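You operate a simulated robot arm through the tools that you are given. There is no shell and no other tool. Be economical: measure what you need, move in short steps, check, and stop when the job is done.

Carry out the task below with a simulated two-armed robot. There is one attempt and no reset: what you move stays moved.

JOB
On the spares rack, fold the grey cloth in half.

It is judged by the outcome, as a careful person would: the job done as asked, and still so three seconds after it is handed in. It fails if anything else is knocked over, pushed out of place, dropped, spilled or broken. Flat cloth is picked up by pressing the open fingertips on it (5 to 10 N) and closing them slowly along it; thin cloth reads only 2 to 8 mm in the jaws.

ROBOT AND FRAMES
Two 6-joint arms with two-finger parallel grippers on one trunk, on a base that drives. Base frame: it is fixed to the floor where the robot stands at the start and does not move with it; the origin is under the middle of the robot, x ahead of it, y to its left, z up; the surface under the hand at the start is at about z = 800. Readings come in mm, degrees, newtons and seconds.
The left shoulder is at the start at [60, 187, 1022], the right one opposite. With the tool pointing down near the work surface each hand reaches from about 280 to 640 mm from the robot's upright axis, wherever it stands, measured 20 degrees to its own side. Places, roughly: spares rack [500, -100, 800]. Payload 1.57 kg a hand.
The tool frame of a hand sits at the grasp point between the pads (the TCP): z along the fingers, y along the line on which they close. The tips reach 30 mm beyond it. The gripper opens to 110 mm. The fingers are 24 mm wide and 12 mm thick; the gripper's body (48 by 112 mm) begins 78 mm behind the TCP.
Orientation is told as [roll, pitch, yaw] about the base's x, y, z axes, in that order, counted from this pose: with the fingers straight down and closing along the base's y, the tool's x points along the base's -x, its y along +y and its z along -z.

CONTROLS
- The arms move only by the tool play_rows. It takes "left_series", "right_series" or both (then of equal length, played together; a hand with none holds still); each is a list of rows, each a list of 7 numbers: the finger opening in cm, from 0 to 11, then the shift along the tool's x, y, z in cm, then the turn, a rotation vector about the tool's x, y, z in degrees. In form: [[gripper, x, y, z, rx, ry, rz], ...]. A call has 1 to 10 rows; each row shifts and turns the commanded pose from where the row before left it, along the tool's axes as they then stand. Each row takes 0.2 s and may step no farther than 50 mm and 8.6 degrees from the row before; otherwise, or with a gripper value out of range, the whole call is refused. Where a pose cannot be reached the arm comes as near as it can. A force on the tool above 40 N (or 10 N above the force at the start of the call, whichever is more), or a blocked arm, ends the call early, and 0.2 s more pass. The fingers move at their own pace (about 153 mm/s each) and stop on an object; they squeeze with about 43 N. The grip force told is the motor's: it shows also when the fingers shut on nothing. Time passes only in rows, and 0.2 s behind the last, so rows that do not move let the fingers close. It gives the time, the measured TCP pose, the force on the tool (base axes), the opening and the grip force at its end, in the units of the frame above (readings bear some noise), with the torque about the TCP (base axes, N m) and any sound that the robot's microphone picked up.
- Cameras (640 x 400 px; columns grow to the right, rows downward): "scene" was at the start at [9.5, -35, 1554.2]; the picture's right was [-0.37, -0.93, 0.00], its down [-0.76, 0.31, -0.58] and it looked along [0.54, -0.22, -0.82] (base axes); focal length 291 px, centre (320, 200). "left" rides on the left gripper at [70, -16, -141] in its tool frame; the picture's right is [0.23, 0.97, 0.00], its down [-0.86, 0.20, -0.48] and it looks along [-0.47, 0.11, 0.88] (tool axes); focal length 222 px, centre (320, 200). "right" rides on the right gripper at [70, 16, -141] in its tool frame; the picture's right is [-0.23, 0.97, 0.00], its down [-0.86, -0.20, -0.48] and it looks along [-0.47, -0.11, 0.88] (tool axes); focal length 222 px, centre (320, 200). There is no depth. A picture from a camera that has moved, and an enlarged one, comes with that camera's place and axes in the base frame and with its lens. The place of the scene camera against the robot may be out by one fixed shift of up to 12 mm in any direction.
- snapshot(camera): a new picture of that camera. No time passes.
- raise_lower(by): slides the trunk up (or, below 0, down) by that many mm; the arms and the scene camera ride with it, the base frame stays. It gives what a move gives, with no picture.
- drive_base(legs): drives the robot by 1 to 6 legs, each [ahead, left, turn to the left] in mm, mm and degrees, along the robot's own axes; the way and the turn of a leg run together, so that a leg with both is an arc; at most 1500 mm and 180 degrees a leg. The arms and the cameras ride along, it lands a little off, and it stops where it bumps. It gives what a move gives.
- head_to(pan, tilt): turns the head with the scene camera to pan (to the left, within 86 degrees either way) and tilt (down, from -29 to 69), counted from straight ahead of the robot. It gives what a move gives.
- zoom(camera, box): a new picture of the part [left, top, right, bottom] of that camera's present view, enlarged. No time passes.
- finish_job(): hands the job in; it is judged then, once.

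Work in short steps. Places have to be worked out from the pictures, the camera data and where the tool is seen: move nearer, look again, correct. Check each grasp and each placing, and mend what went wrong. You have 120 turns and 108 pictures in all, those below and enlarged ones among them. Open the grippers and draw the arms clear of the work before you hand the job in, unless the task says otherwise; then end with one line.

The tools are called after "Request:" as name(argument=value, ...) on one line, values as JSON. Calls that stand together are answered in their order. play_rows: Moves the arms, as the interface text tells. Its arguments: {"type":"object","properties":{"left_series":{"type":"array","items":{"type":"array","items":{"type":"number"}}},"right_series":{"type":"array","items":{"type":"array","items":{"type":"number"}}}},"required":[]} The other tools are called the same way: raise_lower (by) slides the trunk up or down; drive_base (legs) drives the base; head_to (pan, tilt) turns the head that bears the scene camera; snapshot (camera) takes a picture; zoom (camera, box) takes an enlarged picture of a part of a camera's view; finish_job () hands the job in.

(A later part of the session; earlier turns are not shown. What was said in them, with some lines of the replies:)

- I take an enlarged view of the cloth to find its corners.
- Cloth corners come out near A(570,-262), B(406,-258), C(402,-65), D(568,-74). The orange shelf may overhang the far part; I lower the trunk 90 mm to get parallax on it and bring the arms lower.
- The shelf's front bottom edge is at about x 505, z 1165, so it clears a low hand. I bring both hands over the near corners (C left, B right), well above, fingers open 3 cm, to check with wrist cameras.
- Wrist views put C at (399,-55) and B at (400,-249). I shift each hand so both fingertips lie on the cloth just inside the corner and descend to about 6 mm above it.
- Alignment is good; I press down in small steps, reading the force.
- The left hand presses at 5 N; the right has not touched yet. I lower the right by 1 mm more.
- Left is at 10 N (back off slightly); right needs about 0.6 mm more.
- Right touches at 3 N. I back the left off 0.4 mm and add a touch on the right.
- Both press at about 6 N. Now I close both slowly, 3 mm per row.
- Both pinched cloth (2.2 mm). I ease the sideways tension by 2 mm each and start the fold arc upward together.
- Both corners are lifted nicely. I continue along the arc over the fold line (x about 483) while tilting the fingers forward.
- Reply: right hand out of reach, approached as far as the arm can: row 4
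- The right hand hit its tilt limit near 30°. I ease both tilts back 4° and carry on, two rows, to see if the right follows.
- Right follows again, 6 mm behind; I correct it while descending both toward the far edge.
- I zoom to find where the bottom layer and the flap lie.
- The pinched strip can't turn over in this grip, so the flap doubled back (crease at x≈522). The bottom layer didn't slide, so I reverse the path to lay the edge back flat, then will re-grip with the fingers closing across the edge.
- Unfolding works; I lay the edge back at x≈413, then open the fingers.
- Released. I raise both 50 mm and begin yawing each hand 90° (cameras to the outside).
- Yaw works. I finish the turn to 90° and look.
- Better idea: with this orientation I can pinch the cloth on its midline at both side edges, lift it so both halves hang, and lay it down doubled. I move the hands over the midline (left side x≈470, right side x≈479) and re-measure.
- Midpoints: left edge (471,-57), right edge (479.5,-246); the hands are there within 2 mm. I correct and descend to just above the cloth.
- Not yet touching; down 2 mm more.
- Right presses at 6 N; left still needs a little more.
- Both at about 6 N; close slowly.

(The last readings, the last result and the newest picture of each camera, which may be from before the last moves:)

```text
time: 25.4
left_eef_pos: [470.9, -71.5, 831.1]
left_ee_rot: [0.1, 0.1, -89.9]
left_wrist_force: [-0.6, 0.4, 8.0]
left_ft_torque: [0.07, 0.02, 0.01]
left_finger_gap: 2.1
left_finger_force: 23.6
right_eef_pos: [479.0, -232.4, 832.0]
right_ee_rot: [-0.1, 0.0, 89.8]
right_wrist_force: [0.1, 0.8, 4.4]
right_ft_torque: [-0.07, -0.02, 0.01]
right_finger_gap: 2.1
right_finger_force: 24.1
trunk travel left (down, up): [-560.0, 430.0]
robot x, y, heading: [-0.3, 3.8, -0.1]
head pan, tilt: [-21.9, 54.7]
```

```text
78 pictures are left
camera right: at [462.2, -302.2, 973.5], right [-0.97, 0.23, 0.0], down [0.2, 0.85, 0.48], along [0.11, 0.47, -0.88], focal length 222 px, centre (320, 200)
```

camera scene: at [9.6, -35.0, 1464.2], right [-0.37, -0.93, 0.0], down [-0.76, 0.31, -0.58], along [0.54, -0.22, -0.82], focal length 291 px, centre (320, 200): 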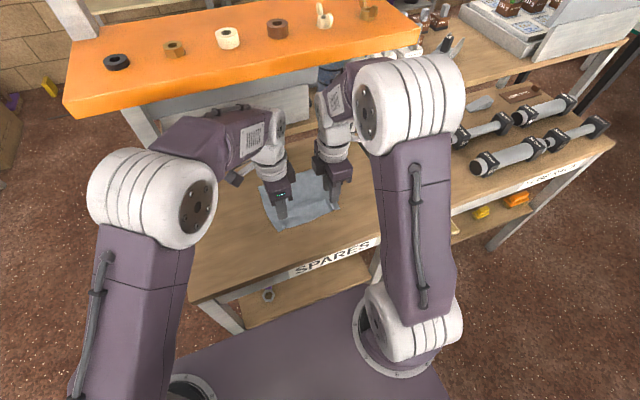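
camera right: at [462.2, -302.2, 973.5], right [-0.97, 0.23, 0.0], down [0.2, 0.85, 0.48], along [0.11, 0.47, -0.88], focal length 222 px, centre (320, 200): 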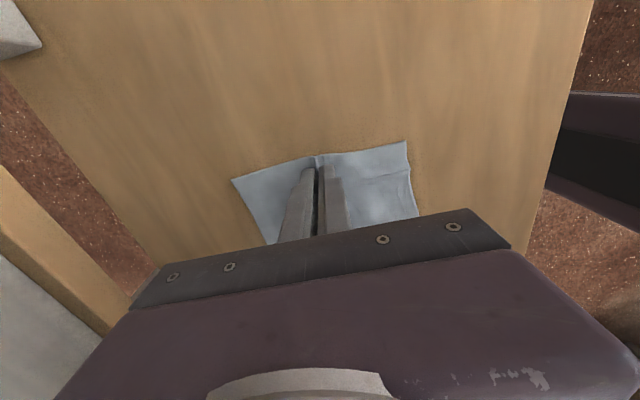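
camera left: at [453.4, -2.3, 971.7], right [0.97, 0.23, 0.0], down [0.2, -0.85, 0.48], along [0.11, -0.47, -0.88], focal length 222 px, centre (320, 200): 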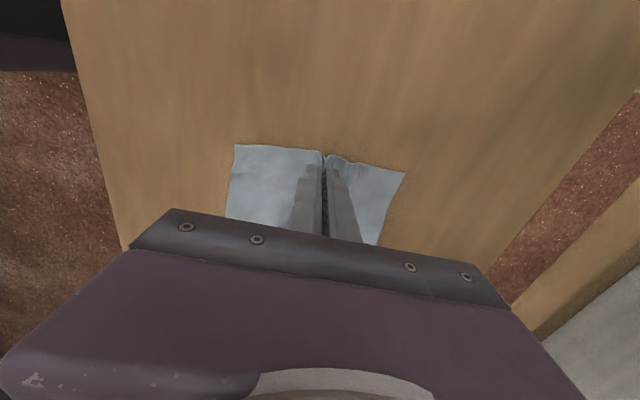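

Clean ridges on both sides. I lift straight up so both halves draw together and hang.

Request:
play_rows(left_series=[[0, 0, 0, -1, 0, 0, 0], [0, 0, 0, -1, 0, 0, 0], [0, 0, 0, -1, 0, 0, 0], [0, 0, 0, -1, 0, 0, 0], [0, 0, 0, -1, 0, 0, 0], [0, 0, 0, -1, 0, 0, 0], [0, 0, 0, 0, 0, 0, 0]], right_series=[[0, 0, 0, -1, 0, 0, 0], [0, 0, 0, -1, 0, 0, 0], [0, 0, 0, -1, 0, 0, 0], [0, 0, 0, -1, 0, 0, 0], [0, 0, 0, -1, 0, 0, 0], [0, 0, 0, -1, 0, 0, 0], [0, 0, 0, 0, 0, 0, 0]])

Request:
snapshot(camera="left")

Request:
zoom(camera="scene", box=[220, 120, 400, 250])

```text
time: 27.1
left_eef_pos: [471.5, -73.0, 890.2]
left_ee_rot: [0.0, 0.0, -89.9]
left_wrist_force: [0.1, 0.0, -0.5]
left_ft_torque: [0.03, -0.01, -0.01]
left_finger_gap: 2.2
left_finger_force: 24.1
right_eef_pos: [478.0, -232.3, 886.4]
right_ee_rot: [0.4, -0.2, 90.0]
right_wrist_force: [0.9, 1.0, 0.7]
right_ft_torque: [0.01, 0.0, 0.04]
right_finger_gap: 2.2
right_finger_force: 24.5
trunk travel left (down, up): [-560.0, 430.0]
robot x, y, heading: [2.9, -0.7, -0.0]
head pan, tilt: [-21.9, 54.7]
```

```text
77 pictures are left
camera left: at [454.9, -2.6, 1030.1], right [0.97, 0.23, 0.0], down [0.2, -0.85, 0.48], along [0.11, -0.47, -0.88], focal length 222 px, centre (320, 200)
```

left: 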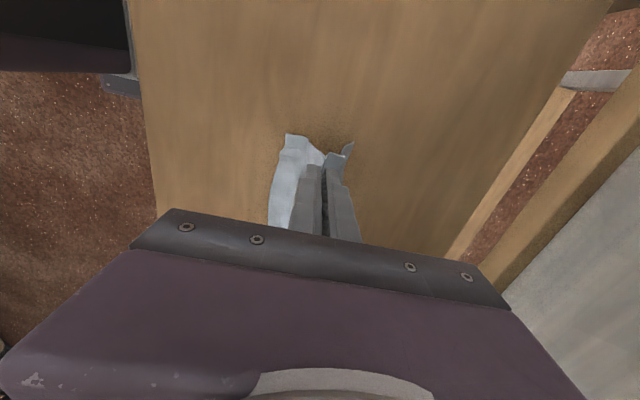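

```text
3.08 times, centred on (310, 185) of scene
camera zoom: at [10.2, -35.5, 1463.2], right [-0.37, -0.93, 0.0], down [-0.76, 0.31, -0.58], along [0.54, -0.22, -0.82], focal length 896 px, centre (351, 246)
```

zoom: 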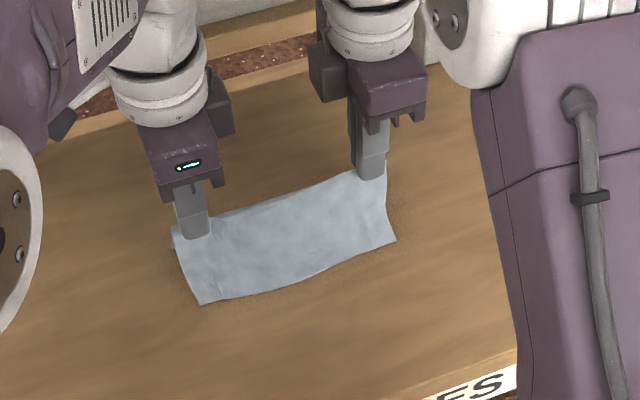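

The cloth hangs as a clean tent with the crest at the midline. I raise the trunk 30 mm so both halves hang free.

Request:
raise_lower(by=30)

Request:
snapshot(camera="left")

Request:
snapshot(camera="right")

Request:
zoom(camera="scene", box=[220, 120, 400, 250])

```text
time: 27.8
left_eef_pos: [462.0, -70.2, 901.8]
left_ee_rot: [-1.8, 1.1, -89.9]
left_wrist_force: [-0.5, -2.1, 0.0]
left_ft_torque: [-0.03, -0.02, 0.01]
left_finger_gap: 2.3
left_finger_force: 23.4
right_eef_pos: [452.0, -229.7, 885.9]
right_ee_rot: [5.3, -0.7, 89.9]
right_wrist_force: [0.4, 2.1, -0.4]
right_ft_torque: [0.05, -0.05, 0.02]
right_finger_gap: 2.0
right_finger_force: 23.8
trunk travel left (down, up): [-590.0, 400.0]
robot x, y, heading: [-4.2, 4.8, 0.0]
head pan, tilt: [-21.9, 54.7]
```

```text
75 pictures are left
camera left: at [449.3, -1.0, 1043.1], right [0.97, 0.23, -0.03], down [0.21, -0.86, 0.46], along [0.08, -0.45, -0.89], focal length 222 px, centre (320, 200)
```

left: 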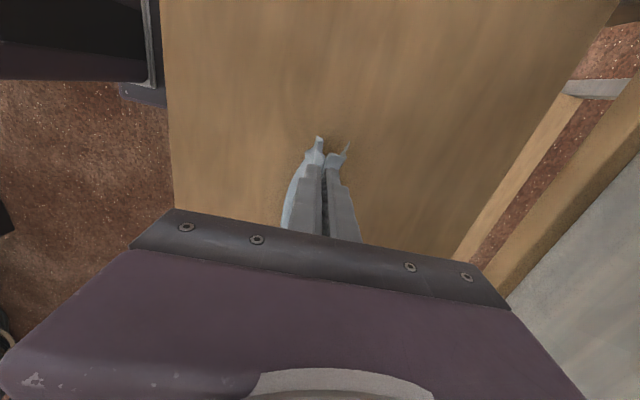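

```text
74 pictures are left
camera right: at [448.6, -300.8, 1028.2], right [-0.97, 0.23, 0.09], down [0.25, 0.85, 0.47], along [0.03, 0.48, -0.88], focal length 222 px, centre (320, 200)
```

right: 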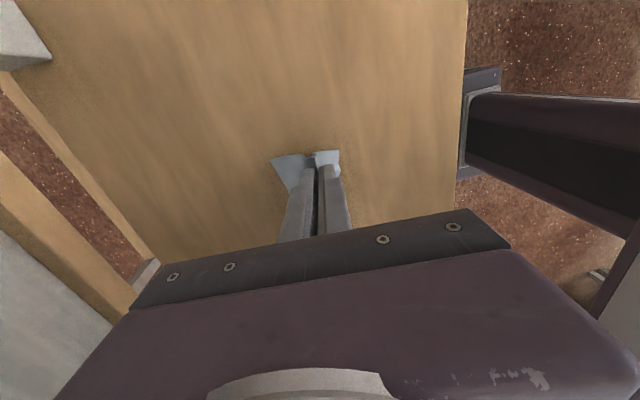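

```text
3.08 times, centred on (310, 185) of scene
camera zoom: at [7.4, -35.1, 1487.3], right [-0.37, -0.93, 0.0], down [-0.76, 0.3, -0.58], along [0.54, -0.21, -0.82], focal length 896 px, centre (351, 246)
```

zoom: 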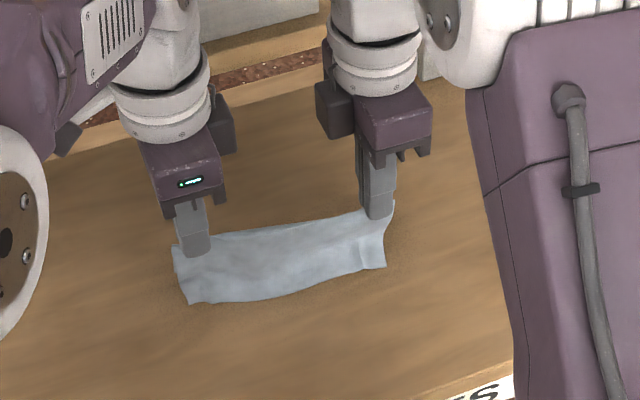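

Both hands rose less than the trunk and got deflected: the wrists are likely touching the shelf's underside. I lower the trunk back at once and check the shelf.

Request:
raise_lower(by=-40)

Request:
snapshot(camera="scene")

```text
time: 28.6
left_eef_pos: [473.9, -73.1, 883.2]
left_ee_rot: [0.1, 0.0, -89.8]
left_wrist_force: [1.1, -0.7, 0.2]
left_ft_torque: [-0.04, -0.01, 0.04]
left_finger_gap: 2.2
left_finger_force: 23.6
right_eef_pos: [483.4, -234.0, 884.6]
right_ee_rot: [-0.3, -0.1, 89.8]
right_wrist_force: [0.1, 0.5, 0.1]
right_ft_torque: [0.04, 0.04, 0.04]
right_finger_gap: 1.9
right_finger_force: 23.7
trunk travel left (down, up): [-550.0, 440.0]
robot x, y, heading: [6.6, 1.8, -0.1]
head pan, tilt: [-21.9, 54.7]
```

```text
72 pictures are left
camera scene: at [12.0, -36.4, 1456.7], right [-0.37, -0.93, 0.0], down [-0.76, 0.31, -0.58], along [0.54, -0.22, -0.82], focal length 291 px, centre (320, 200)
```

scene: 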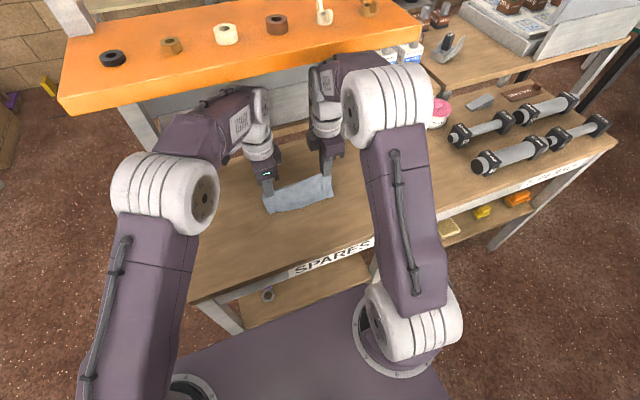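

Shelf and its parts look undisturbed. I pull both hands back 55 mm to clear the shelf edge, then raise 35 mm so the halves hang free.

Request:
play_rows(left_series=[[0, 0, -1.4, 0, 0, 0, 0], [0, 0, -1.4, 0, 0, 0, 0], [0, 0, -1.4, 0, 0, 0, 0], [0, 0, -1.4, 0, 0, 0, 0], [0, 0, 0, -0.9, 0, 0, 0], [0, 0, 0, -0.9, 0, 0, 0], [0, 0, 0, -0.9, 0, 0, 0], [0, 0, 0, -0.9, 0, 0, 0], [0, 0, 0, 0, 0, 0, 0]], right_series=[[0, 0, 1.4, 0, 0, 0, 0], [0, 0, 1.4, 0, 0, 0, 0], [0, 0, 1.4, 0, 0, 0, 0], [0, 0, 1.4, 0, 0, 0, 0], [0, 0, 0, -0.9, 0, 0, 0], [0, 0, 0, -0.9, 0, 0, 0], [0, 0, 0, -0.9, 0, 0, 0], [0, 0, 0, -0.9, 0, 0, 0], [0, 0, 0, 0, 0, 0, 0]])

Request:
snapshot(camera="left")

Request:
snapshot(camera="right")

Request:
zoom(camera="scene", box=[220, 120, 400, 250])

```text
time: 30.6
left_eef_pos: [415.5, -73.4, 917.1]
left_ee_rot: [0.1, 0.0, -89.9]
left_wrist_force: [-0.2, -0.5, -0.4]
left_ft_torque: [-0.03, 0.01, 0.03]
left_finger_gap: 2.1
left_finger_force: 23.9
right_eef_pos: [423.5, -233.5, 916.7]
right_ee_rot: [0.0, 0.0, 89.9]
right_wrist_force: [-0.1, -0.5, -0.3]
right_ft_torque: [0.01, 0.0, -0.01]
right_finger_gap: 2.0
right_finger_force: 23.5
trunk travel left (down, up): [-550.0, 440.0]
robot x, y, heading: [-0.2, -2.7, -0.1]
head pan, tilt: [-21.9, 54.7]
```

```text
71 pictures are left
camera left: at [398.8, -2.3, 1057.2], right [0.97, 0.23, 0.0], down [0.2, -0.85, 0.48], along [0.11, -0.47, -0.88], focal length 222 px, centre (320, 200)
```

left: 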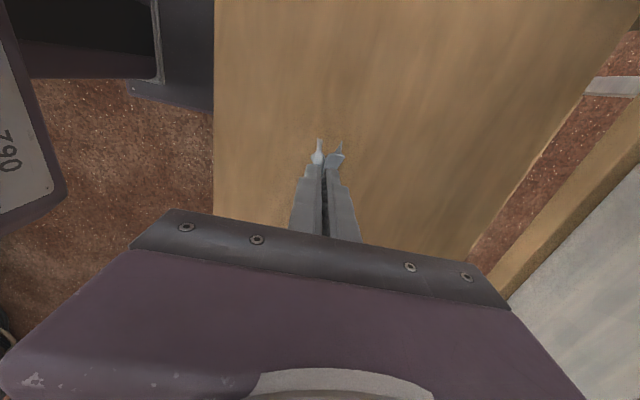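

```text
70 pictures are left
camera right: at [407.2, -302.5, 1058.4], right [-0.97, 0.23, 0.0], down [0.2, 0.85, 0.48], along [0.11, 0.47, -0.88], focal length 222 px, centre (320, 200)
```

right: 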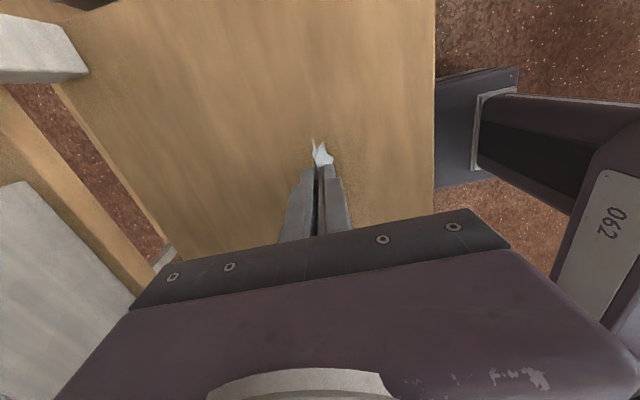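

```text
3.08 times, centred on (310, 185) of scene
camera zoom: at [9.8, -35.1, 1454.2], right [-0.37, -0.93, 0.0], down [-0.76, 0.31, -0.58], along [0.54, -0.22, -0.82], focal length 896 px, centre (351, 246)
```

zoom: 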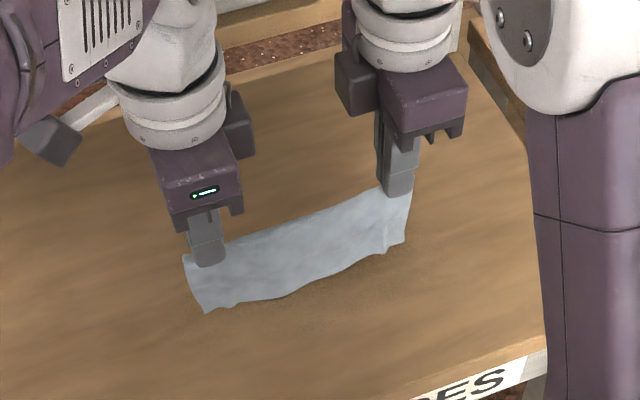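

Both halves hang freely and evenly. Now I lower until the edges touch and sweep forward along an arc to lay the doubled cloth flat, crest leading toward +x.

Request:
play_rows(left_series=[[0, 0, 0, 1.2, 0, 0, 0], [0, 0, 0, 1.0, 0, 0, 0], [0, 0, 1.2, 0.1, 0, 0, 0], [0, 0, 1.3, 0.2, 0, 0, 0], [0, 0, 1.1, 0.5, 0, 0, 0], [0, 0, 1.1, 0.7, 0, 0, 0], [0, 0, 1.5, 1.3, 0, 0, 0], [0, 0, 0, 0, 0, 0, 0]], right_series=[[0, 0, 0, 1.2, 0, 0, 0], [0, 0, 0, 1.0, 0, 0, 0], [0, 0, -1.2, 0.1, 0, 0, 0], [0, 0, -1.3, 0.2, 0, 0, 0], [0, 0, -1.1, 0.5, 0, 0, 0], [0, 0, -1.1, 0.7, 0, 0, 0], [0, 0, -1.5, 1.3, 0, 0, 0], [0, 0, 0, 0, 0, 0, 0]])

Request:
snapshot(camera="left")

Request:
snapshot(camera="right")

Request:
zoom(camera="scene", box=[220, 120, 400, 250])

```text
time: 32.4
left_eef_pos: [477.2, -72.3, 867.8]
left_ee_rot: [0.1, 0.0, -89.9]
left_wrist_force: [0.0, -0.4, 0.2]
left_ft_torque: [0.0, 0.01, 0.0]
left_finger_gap: 2.3
left_finger_force: 24.0
right_eef_pos: [484.2, -233.1, 867.5]
right_ee_rot: [-0.1, 0.0, 89.8]
right_wrist_force: [-0.3, 0.0, 0.2]
right_ft_torque: [0.04, 0.01, 0.0]
right_finger_gap: 2.0
right_finger_force: 23.9
trunk travel left (down, up): [-550.0, 440.0]
robot x, y, heading: [-2.3, 0.3, -0.0]
head pan, tilt: [-21.9, 54.7]
```

```text
68 pictures are left
camera left: at [460.0, -1.8, 1007.0], right [0.97, 0.23, 0.0], down [0.2, -0.85, 0.48], along [0.11, -0.47, -0.88], focal length 222 px, centre (320, 200)
```

left: 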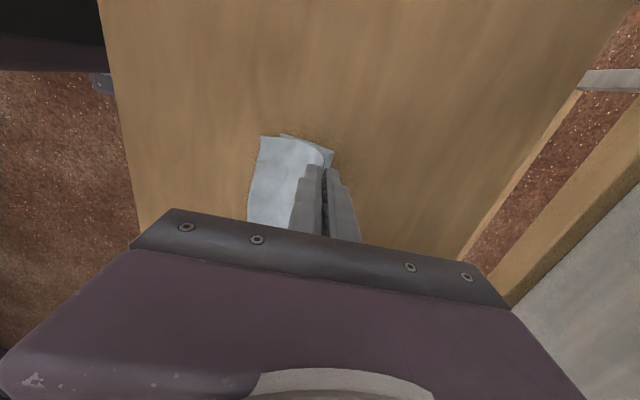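

```text
67 pictures are left
camera right: at [468.0, -302.7, 1008.9], right [-0.97, 0.23, 0.0], down [0.2, 0.85, 0.48], along [0.11, 0.47, -0.88], focal length 222 px, centre (320, 200)
```

right: 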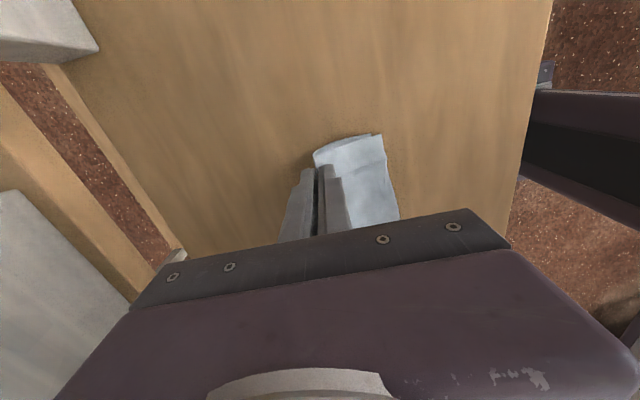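

```text
3.08 times, centred on (310, 185) of scene
camera zoom: at [8.3, -34.9, 1454.2], right [-0.37, -0.93, 0.0], down [-0.76, 0.31, -0.58], along [0.54, -0.22, -0.82], focal length 896 px, centre (351, 246)
```

zoom: 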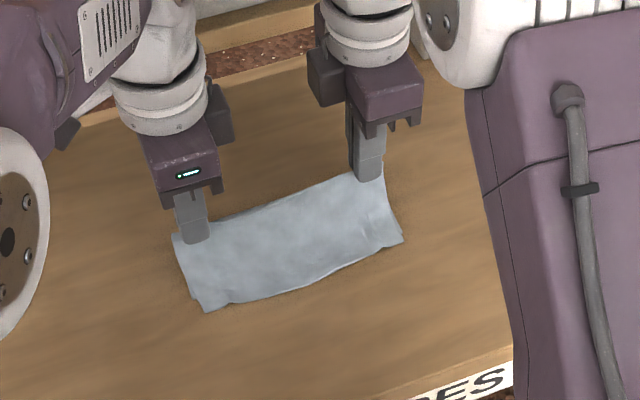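

Both layers trail together. I lower the rest of the way with a slight forward pull.

Request:
play_rows(left_series=[[0, 0, 0.8, 0.9, 0, 0, 0], [0, 0, 0.6, 0.9, 0, 0, 0], [0, 0, 0.6, 0.8, 0, 0, 0], [0, 0, 0.6, 0.5, 0, 0, 0], [0, 0, 0.5, 0, 0, 0, 0], [0, 0, 0, 0, 0, 0, 0]], right_series=[[0, 0, -0.8, 0.9, 0, 0, 0], [0, 0, -0.6, 0.9, 0, 0, 0], [0, 0, -0.6, 0.8, 0, 0, 0], [0, 0, -0.6, 0.5, 0, 0, 0], [0, 0, -0.5, 0, 0, 0, 0], [0, 0, 0, 0, 0, 0, 0]])

Request:
zoom(camera="left", box=[180, 80, 500, 280])

Request:
zoom(camera="scene", box=[220, 120, 400, 250])

```text
time: 33.8
left_eef_pos: [507.2, -73.3, 837.0]
left_ee_rot: [-0.1, 0.0, -90.0]
left_wrist_force: [-0.7, -0.2, 1.3]
left_ft_torque: [-0.02, 0.02, -0.02]
left_finger_gap: 2.2
left_finger_force: 23.6
right_eef_pos: [517.0, -231.7, 836.0]
right_ee_rot: [-0.1, 0.0, 89.8]
right_wrist_force: [0.4, 0.1, 1.2]
right_ft_torque: [0.0, 0.01, 0.01]
right_finger_gap: 2.4
right_finger_force: 23.5
trunk travel left (down, up): [-550.0, 440.0]
robot x, y, heading: [1.6, 3.2, 0.2]
head pan, tilt: [-21.9, 54.7]
```

```text
2.00 times, centred on (340, 180) of left
camera zoom: at [490.8, -2.2, 976.6], right [0.97, 0.23, 0.0], down [0.2, -0.85, 0.48], along [0.11, -0.47, -0.88], focal length 444 px, centre (280, 240)
```

zoom: 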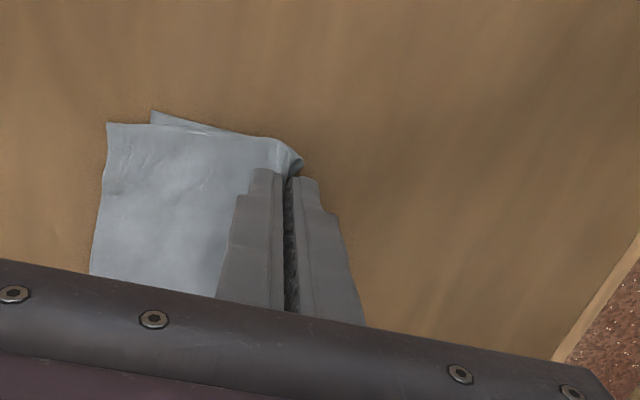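

```text
3.08 times, centred on (310, 185) of scene
camera zoom: at [9.0, -34.9, 1454.2], right [-0.37, -0.93, 0.0], down [-0.76, 0.31, -0.58], along [0.54, -0.22, -0.82], focal length 896 px, centre (351, 246)
```

zoom: 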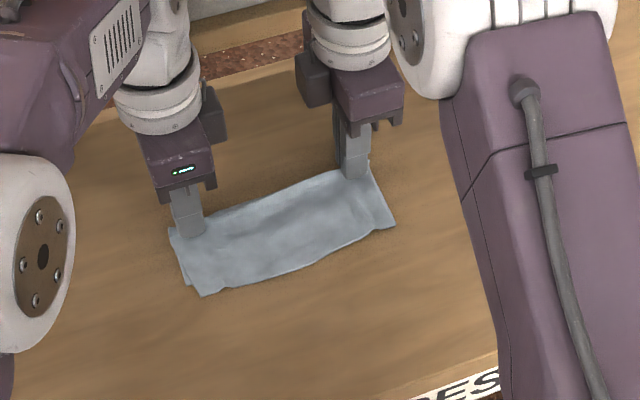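

Looks good; I check the layer alignment on the right side.

Request:
zoom(camera="right", box=[220, 80, 540, 280])

```text
2.00 times, centred on (380, 180) of right
camera zoom: at [499.7, -302.6, 977.7], right [-0.97, 0.23, 0.0], down [0.2, 0.85, 0.48], along [0.11, 0.47, -0.88], focal length 444 px, centre (200, 240)
```

zoom: 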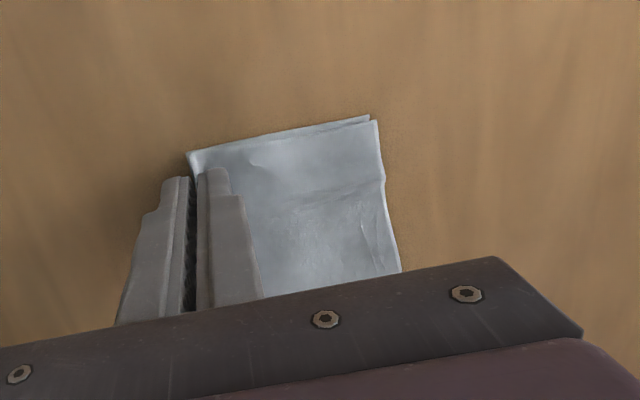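

Right is aligned within ~4 mm, left lower layer about 15 mm short. I release, lift both hands and look.

Request:
play_rows(left_series=[[0.8, 0, 0, 0, 0, 0, 0], [1.6, 0, 0, 0, 0, 0, 0], [2.4, 0, 0, 0, 0, 0, 0], [2.4, 0, 0, -1.5, 0, 0, 0], [2.4, 0, 0, -2, 0, 0, 0], [2.4, 1, 0, 0, 0, 0, 0], [2.4, 0, 0, 0, 0, 0, 0]], right_series=[[0.8, 0, 0, 0, 0, 0, 0], [1.6, 0, 0, 0, 0, 0, 0], [2.4, 0, 0, 0, 0, 0, 0], [2.4, 0, 0, -1.5, 0, 0, 0], [2.4, 0, 0, -2, 0, 0, 0], [2.4, 1, 0, 0, 0, 0, 0], [2.4, 0, 0, 0, 0, 0, 0]])

Request:
zoom(camera="left", box=[180, 80, 500, 280])

Request:
zoom(camera="right", box=[180, 80, 500, 280])

Request:
zoom(camera="scene", box=[220, 120, 400, 250])

```text
time: 35.4
left_eef_pos: [508.5, -62.0, 871.0]
left_ee_rot: [0.0, 0.0, -89.9]
left_wrist_force: [-0.1, 1.2, -1.2]
left_ft_torque: [0.05, 0.02, 0.02]
left_finger_gap: 24.3
left_finger_force: 0.1
right_eef_pos: [516.1, -242.5, 870.8]
right_ee_rot: [0.1, 0.0, 89.9]
right_wrist_force: [-0.2, -0.8, -0.4]
right_ft_torque: [0.02, -0.01, 0.01]
right_finger_gap: 23.9
right_finger_force: 0.1
trunk travel left (down, up): [-550.0, 440.0]
robot x, y, heading: [-2.5, -5.0, 0.2]
head pan, tilt: [-21.9, 54.7]
```

```text
2.00 times, centred on (340, 180) of left
camera zoom: at [491.1, 7.5, 1011.5], right [0.97, 0.23, 0.0], down [0.2, -0.85, 0.48], along [0.11, -0.47, -0.88], focal length 444 px, centre (280, 240)
```

zoom: 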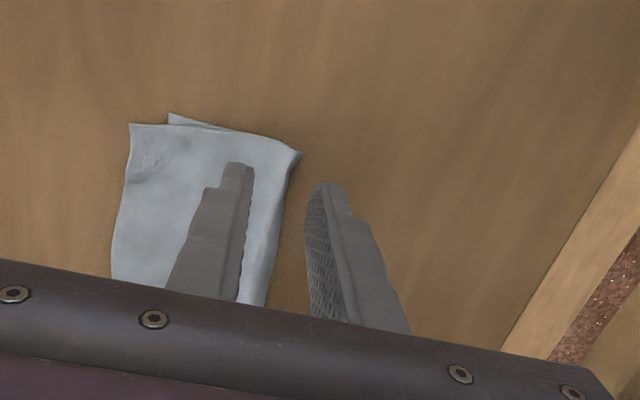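

```text
2.00 times, centred on (340, 180) of right
camera zoom: at [500.0, -312.0, 1012.6], right [-0.97, 0.23, 0.0], down [0.2, 0.85, 0.48], along [0.11, 0.47, -0.88], focal length 444 px, centre (280, 240)
```

zoom: 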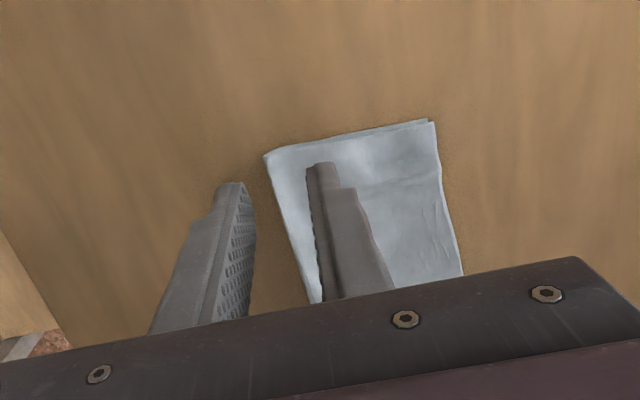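

```text
3.08 times, centred on (310, 185) of scene
camera zoom: at [9.4, -35.0, 1454.2], right [-0.37, -0.93, 0.0], down [-0.76, 0.31, -0.58], along [0.54, -0.22, -0.82], focal length 896 px, centre (351, 246)
```

zoom: 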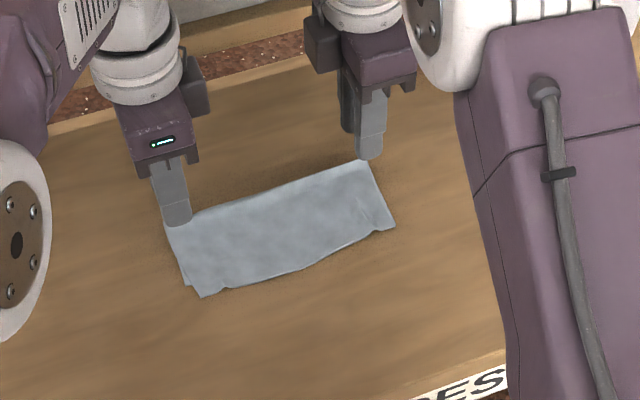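

A tidy half fold. I draw both hands back (staying below the shelf), then out and up, to view the whole cloth.

Request:
play_rows(left_series=[[2.4, 1, -2.5, 0, 0, 0, 0], [2.4, 2.5, -3, 0, 0, 0, 0], [2.4, 3, -3, 0, 0, 0, 0], [2.4, 3, -3, -1.5, 0, 0, 0], [2.4, 3, -2, -3, 0, 0, 0], [2.4, 0, 0, 0, 0, 0, 0]], right_series=[[2.4, 1, 2.5, 0, 0, 0, 0], [2.4, 2, 3, 0, 0, 0, 0], [2.4, 2, 3, 0, 0, 0, 0], [2.4, 2, 3, -1.5, 0, 0, 0], [2.4, 2, 2, -3, 0, 0, 0], [2.4, 0, 0, 0, 0, 0, 0]])

Request:
snapshot(camera="scene")

Request:
zoom(camera="scene", box=[240, 150, 360, 230])

Request:
snapshot(camera="left")

```text
time: 36.8
left_eef_pos: [372.5, 63.9, 914.2]
left_ee_rot: [-0.1, 0.0, -89.9]
left_wrist_force: [0.7, -0.1, -0.1]
left_ft_torque: [0.05, 0.01, -0.01]
left_finger_gap: 23.7
left_finger_force: 0.1
right_eef_pos: [381.0, -334.0, 915.3]
right_ee_rot: [0.0, 0.0, 89.9]
right_wrist_force: [-0.1, -0.6, 0.3]
right_ft_torque: [0.03, 0.02, 0.01]
right_finger_gap: 24.2
right_finger_force: 0.1
trunk travel left (down, up): [-550.0, 440.0]
robot x, y, heading: [-0.2, -1.6, 0.1]
head pan, tilt: [-21.9, 54.7]
```

```text
59 pictures are left
camera scene: at [11.2, -35.6, 1454.1], right [-0.37, -0.93, 0.0], down [-0.76, 0.31, -0.58], along [0.53, -0.22, -0.82], focal length 291 px, centre (320, 200)
```

scene: 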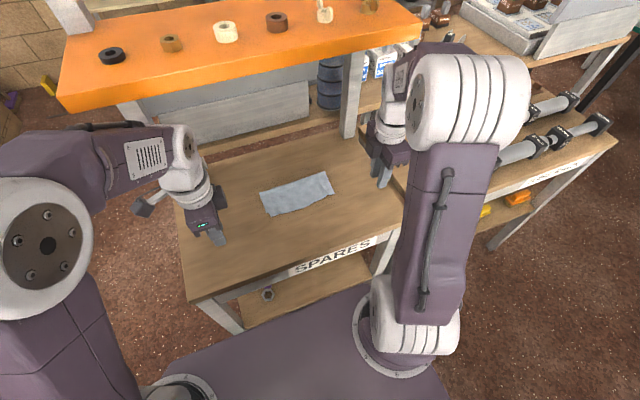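

```text
5.00 times, centred on (300, 190) of scene
camera zoom: at [11.2, -35.6, 1454.1], right [-0.37, -0.93, 0.0], down [-0.76, 0.31, -0.58], along [0.53, -0.22, -0.82], focal length 1456 px, centre (420, 250)
```

zoom: 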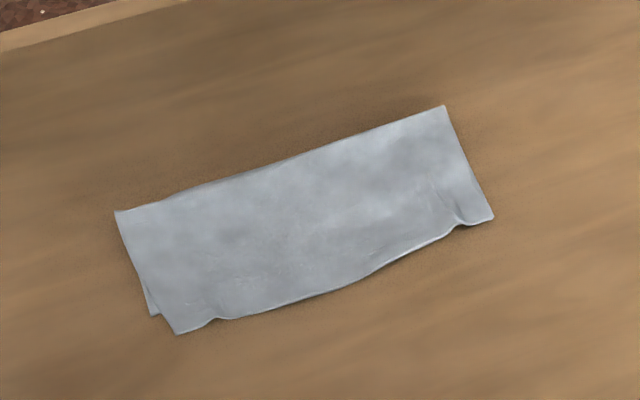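

```text
57 pictures are left
camera left: at [356.6, 133.5, 1055.5], right [0.97, 0.23, 0.0], down [0.2, -0.85, 0.48], along [0.11, -0.47, -0.88], focal length 222 px, centre (320, 200)
```

left: 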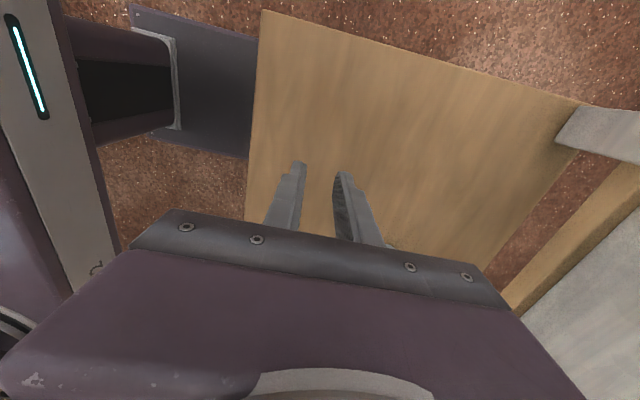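

The grey cloth lies folded in half, edges aligned except for a small peek (about 15 mm) of the lower layer at the left corner. The shelf parts are unmoved and both hands are clear and open, so I hand in.

Request:
finish_job()

```text
The job is handed in.
```

The grey cloth on the spares rack is folded in half. At the left near corner the two layers are about 15 mm out of line; the right side lines up to about 4 mm. While I was lifting the cloth, the arms seem to have briefly touched the underside of the shelf above, but nothing on it looks moved in the later pictures. Both grippers are open and clear, and the job is handed in.
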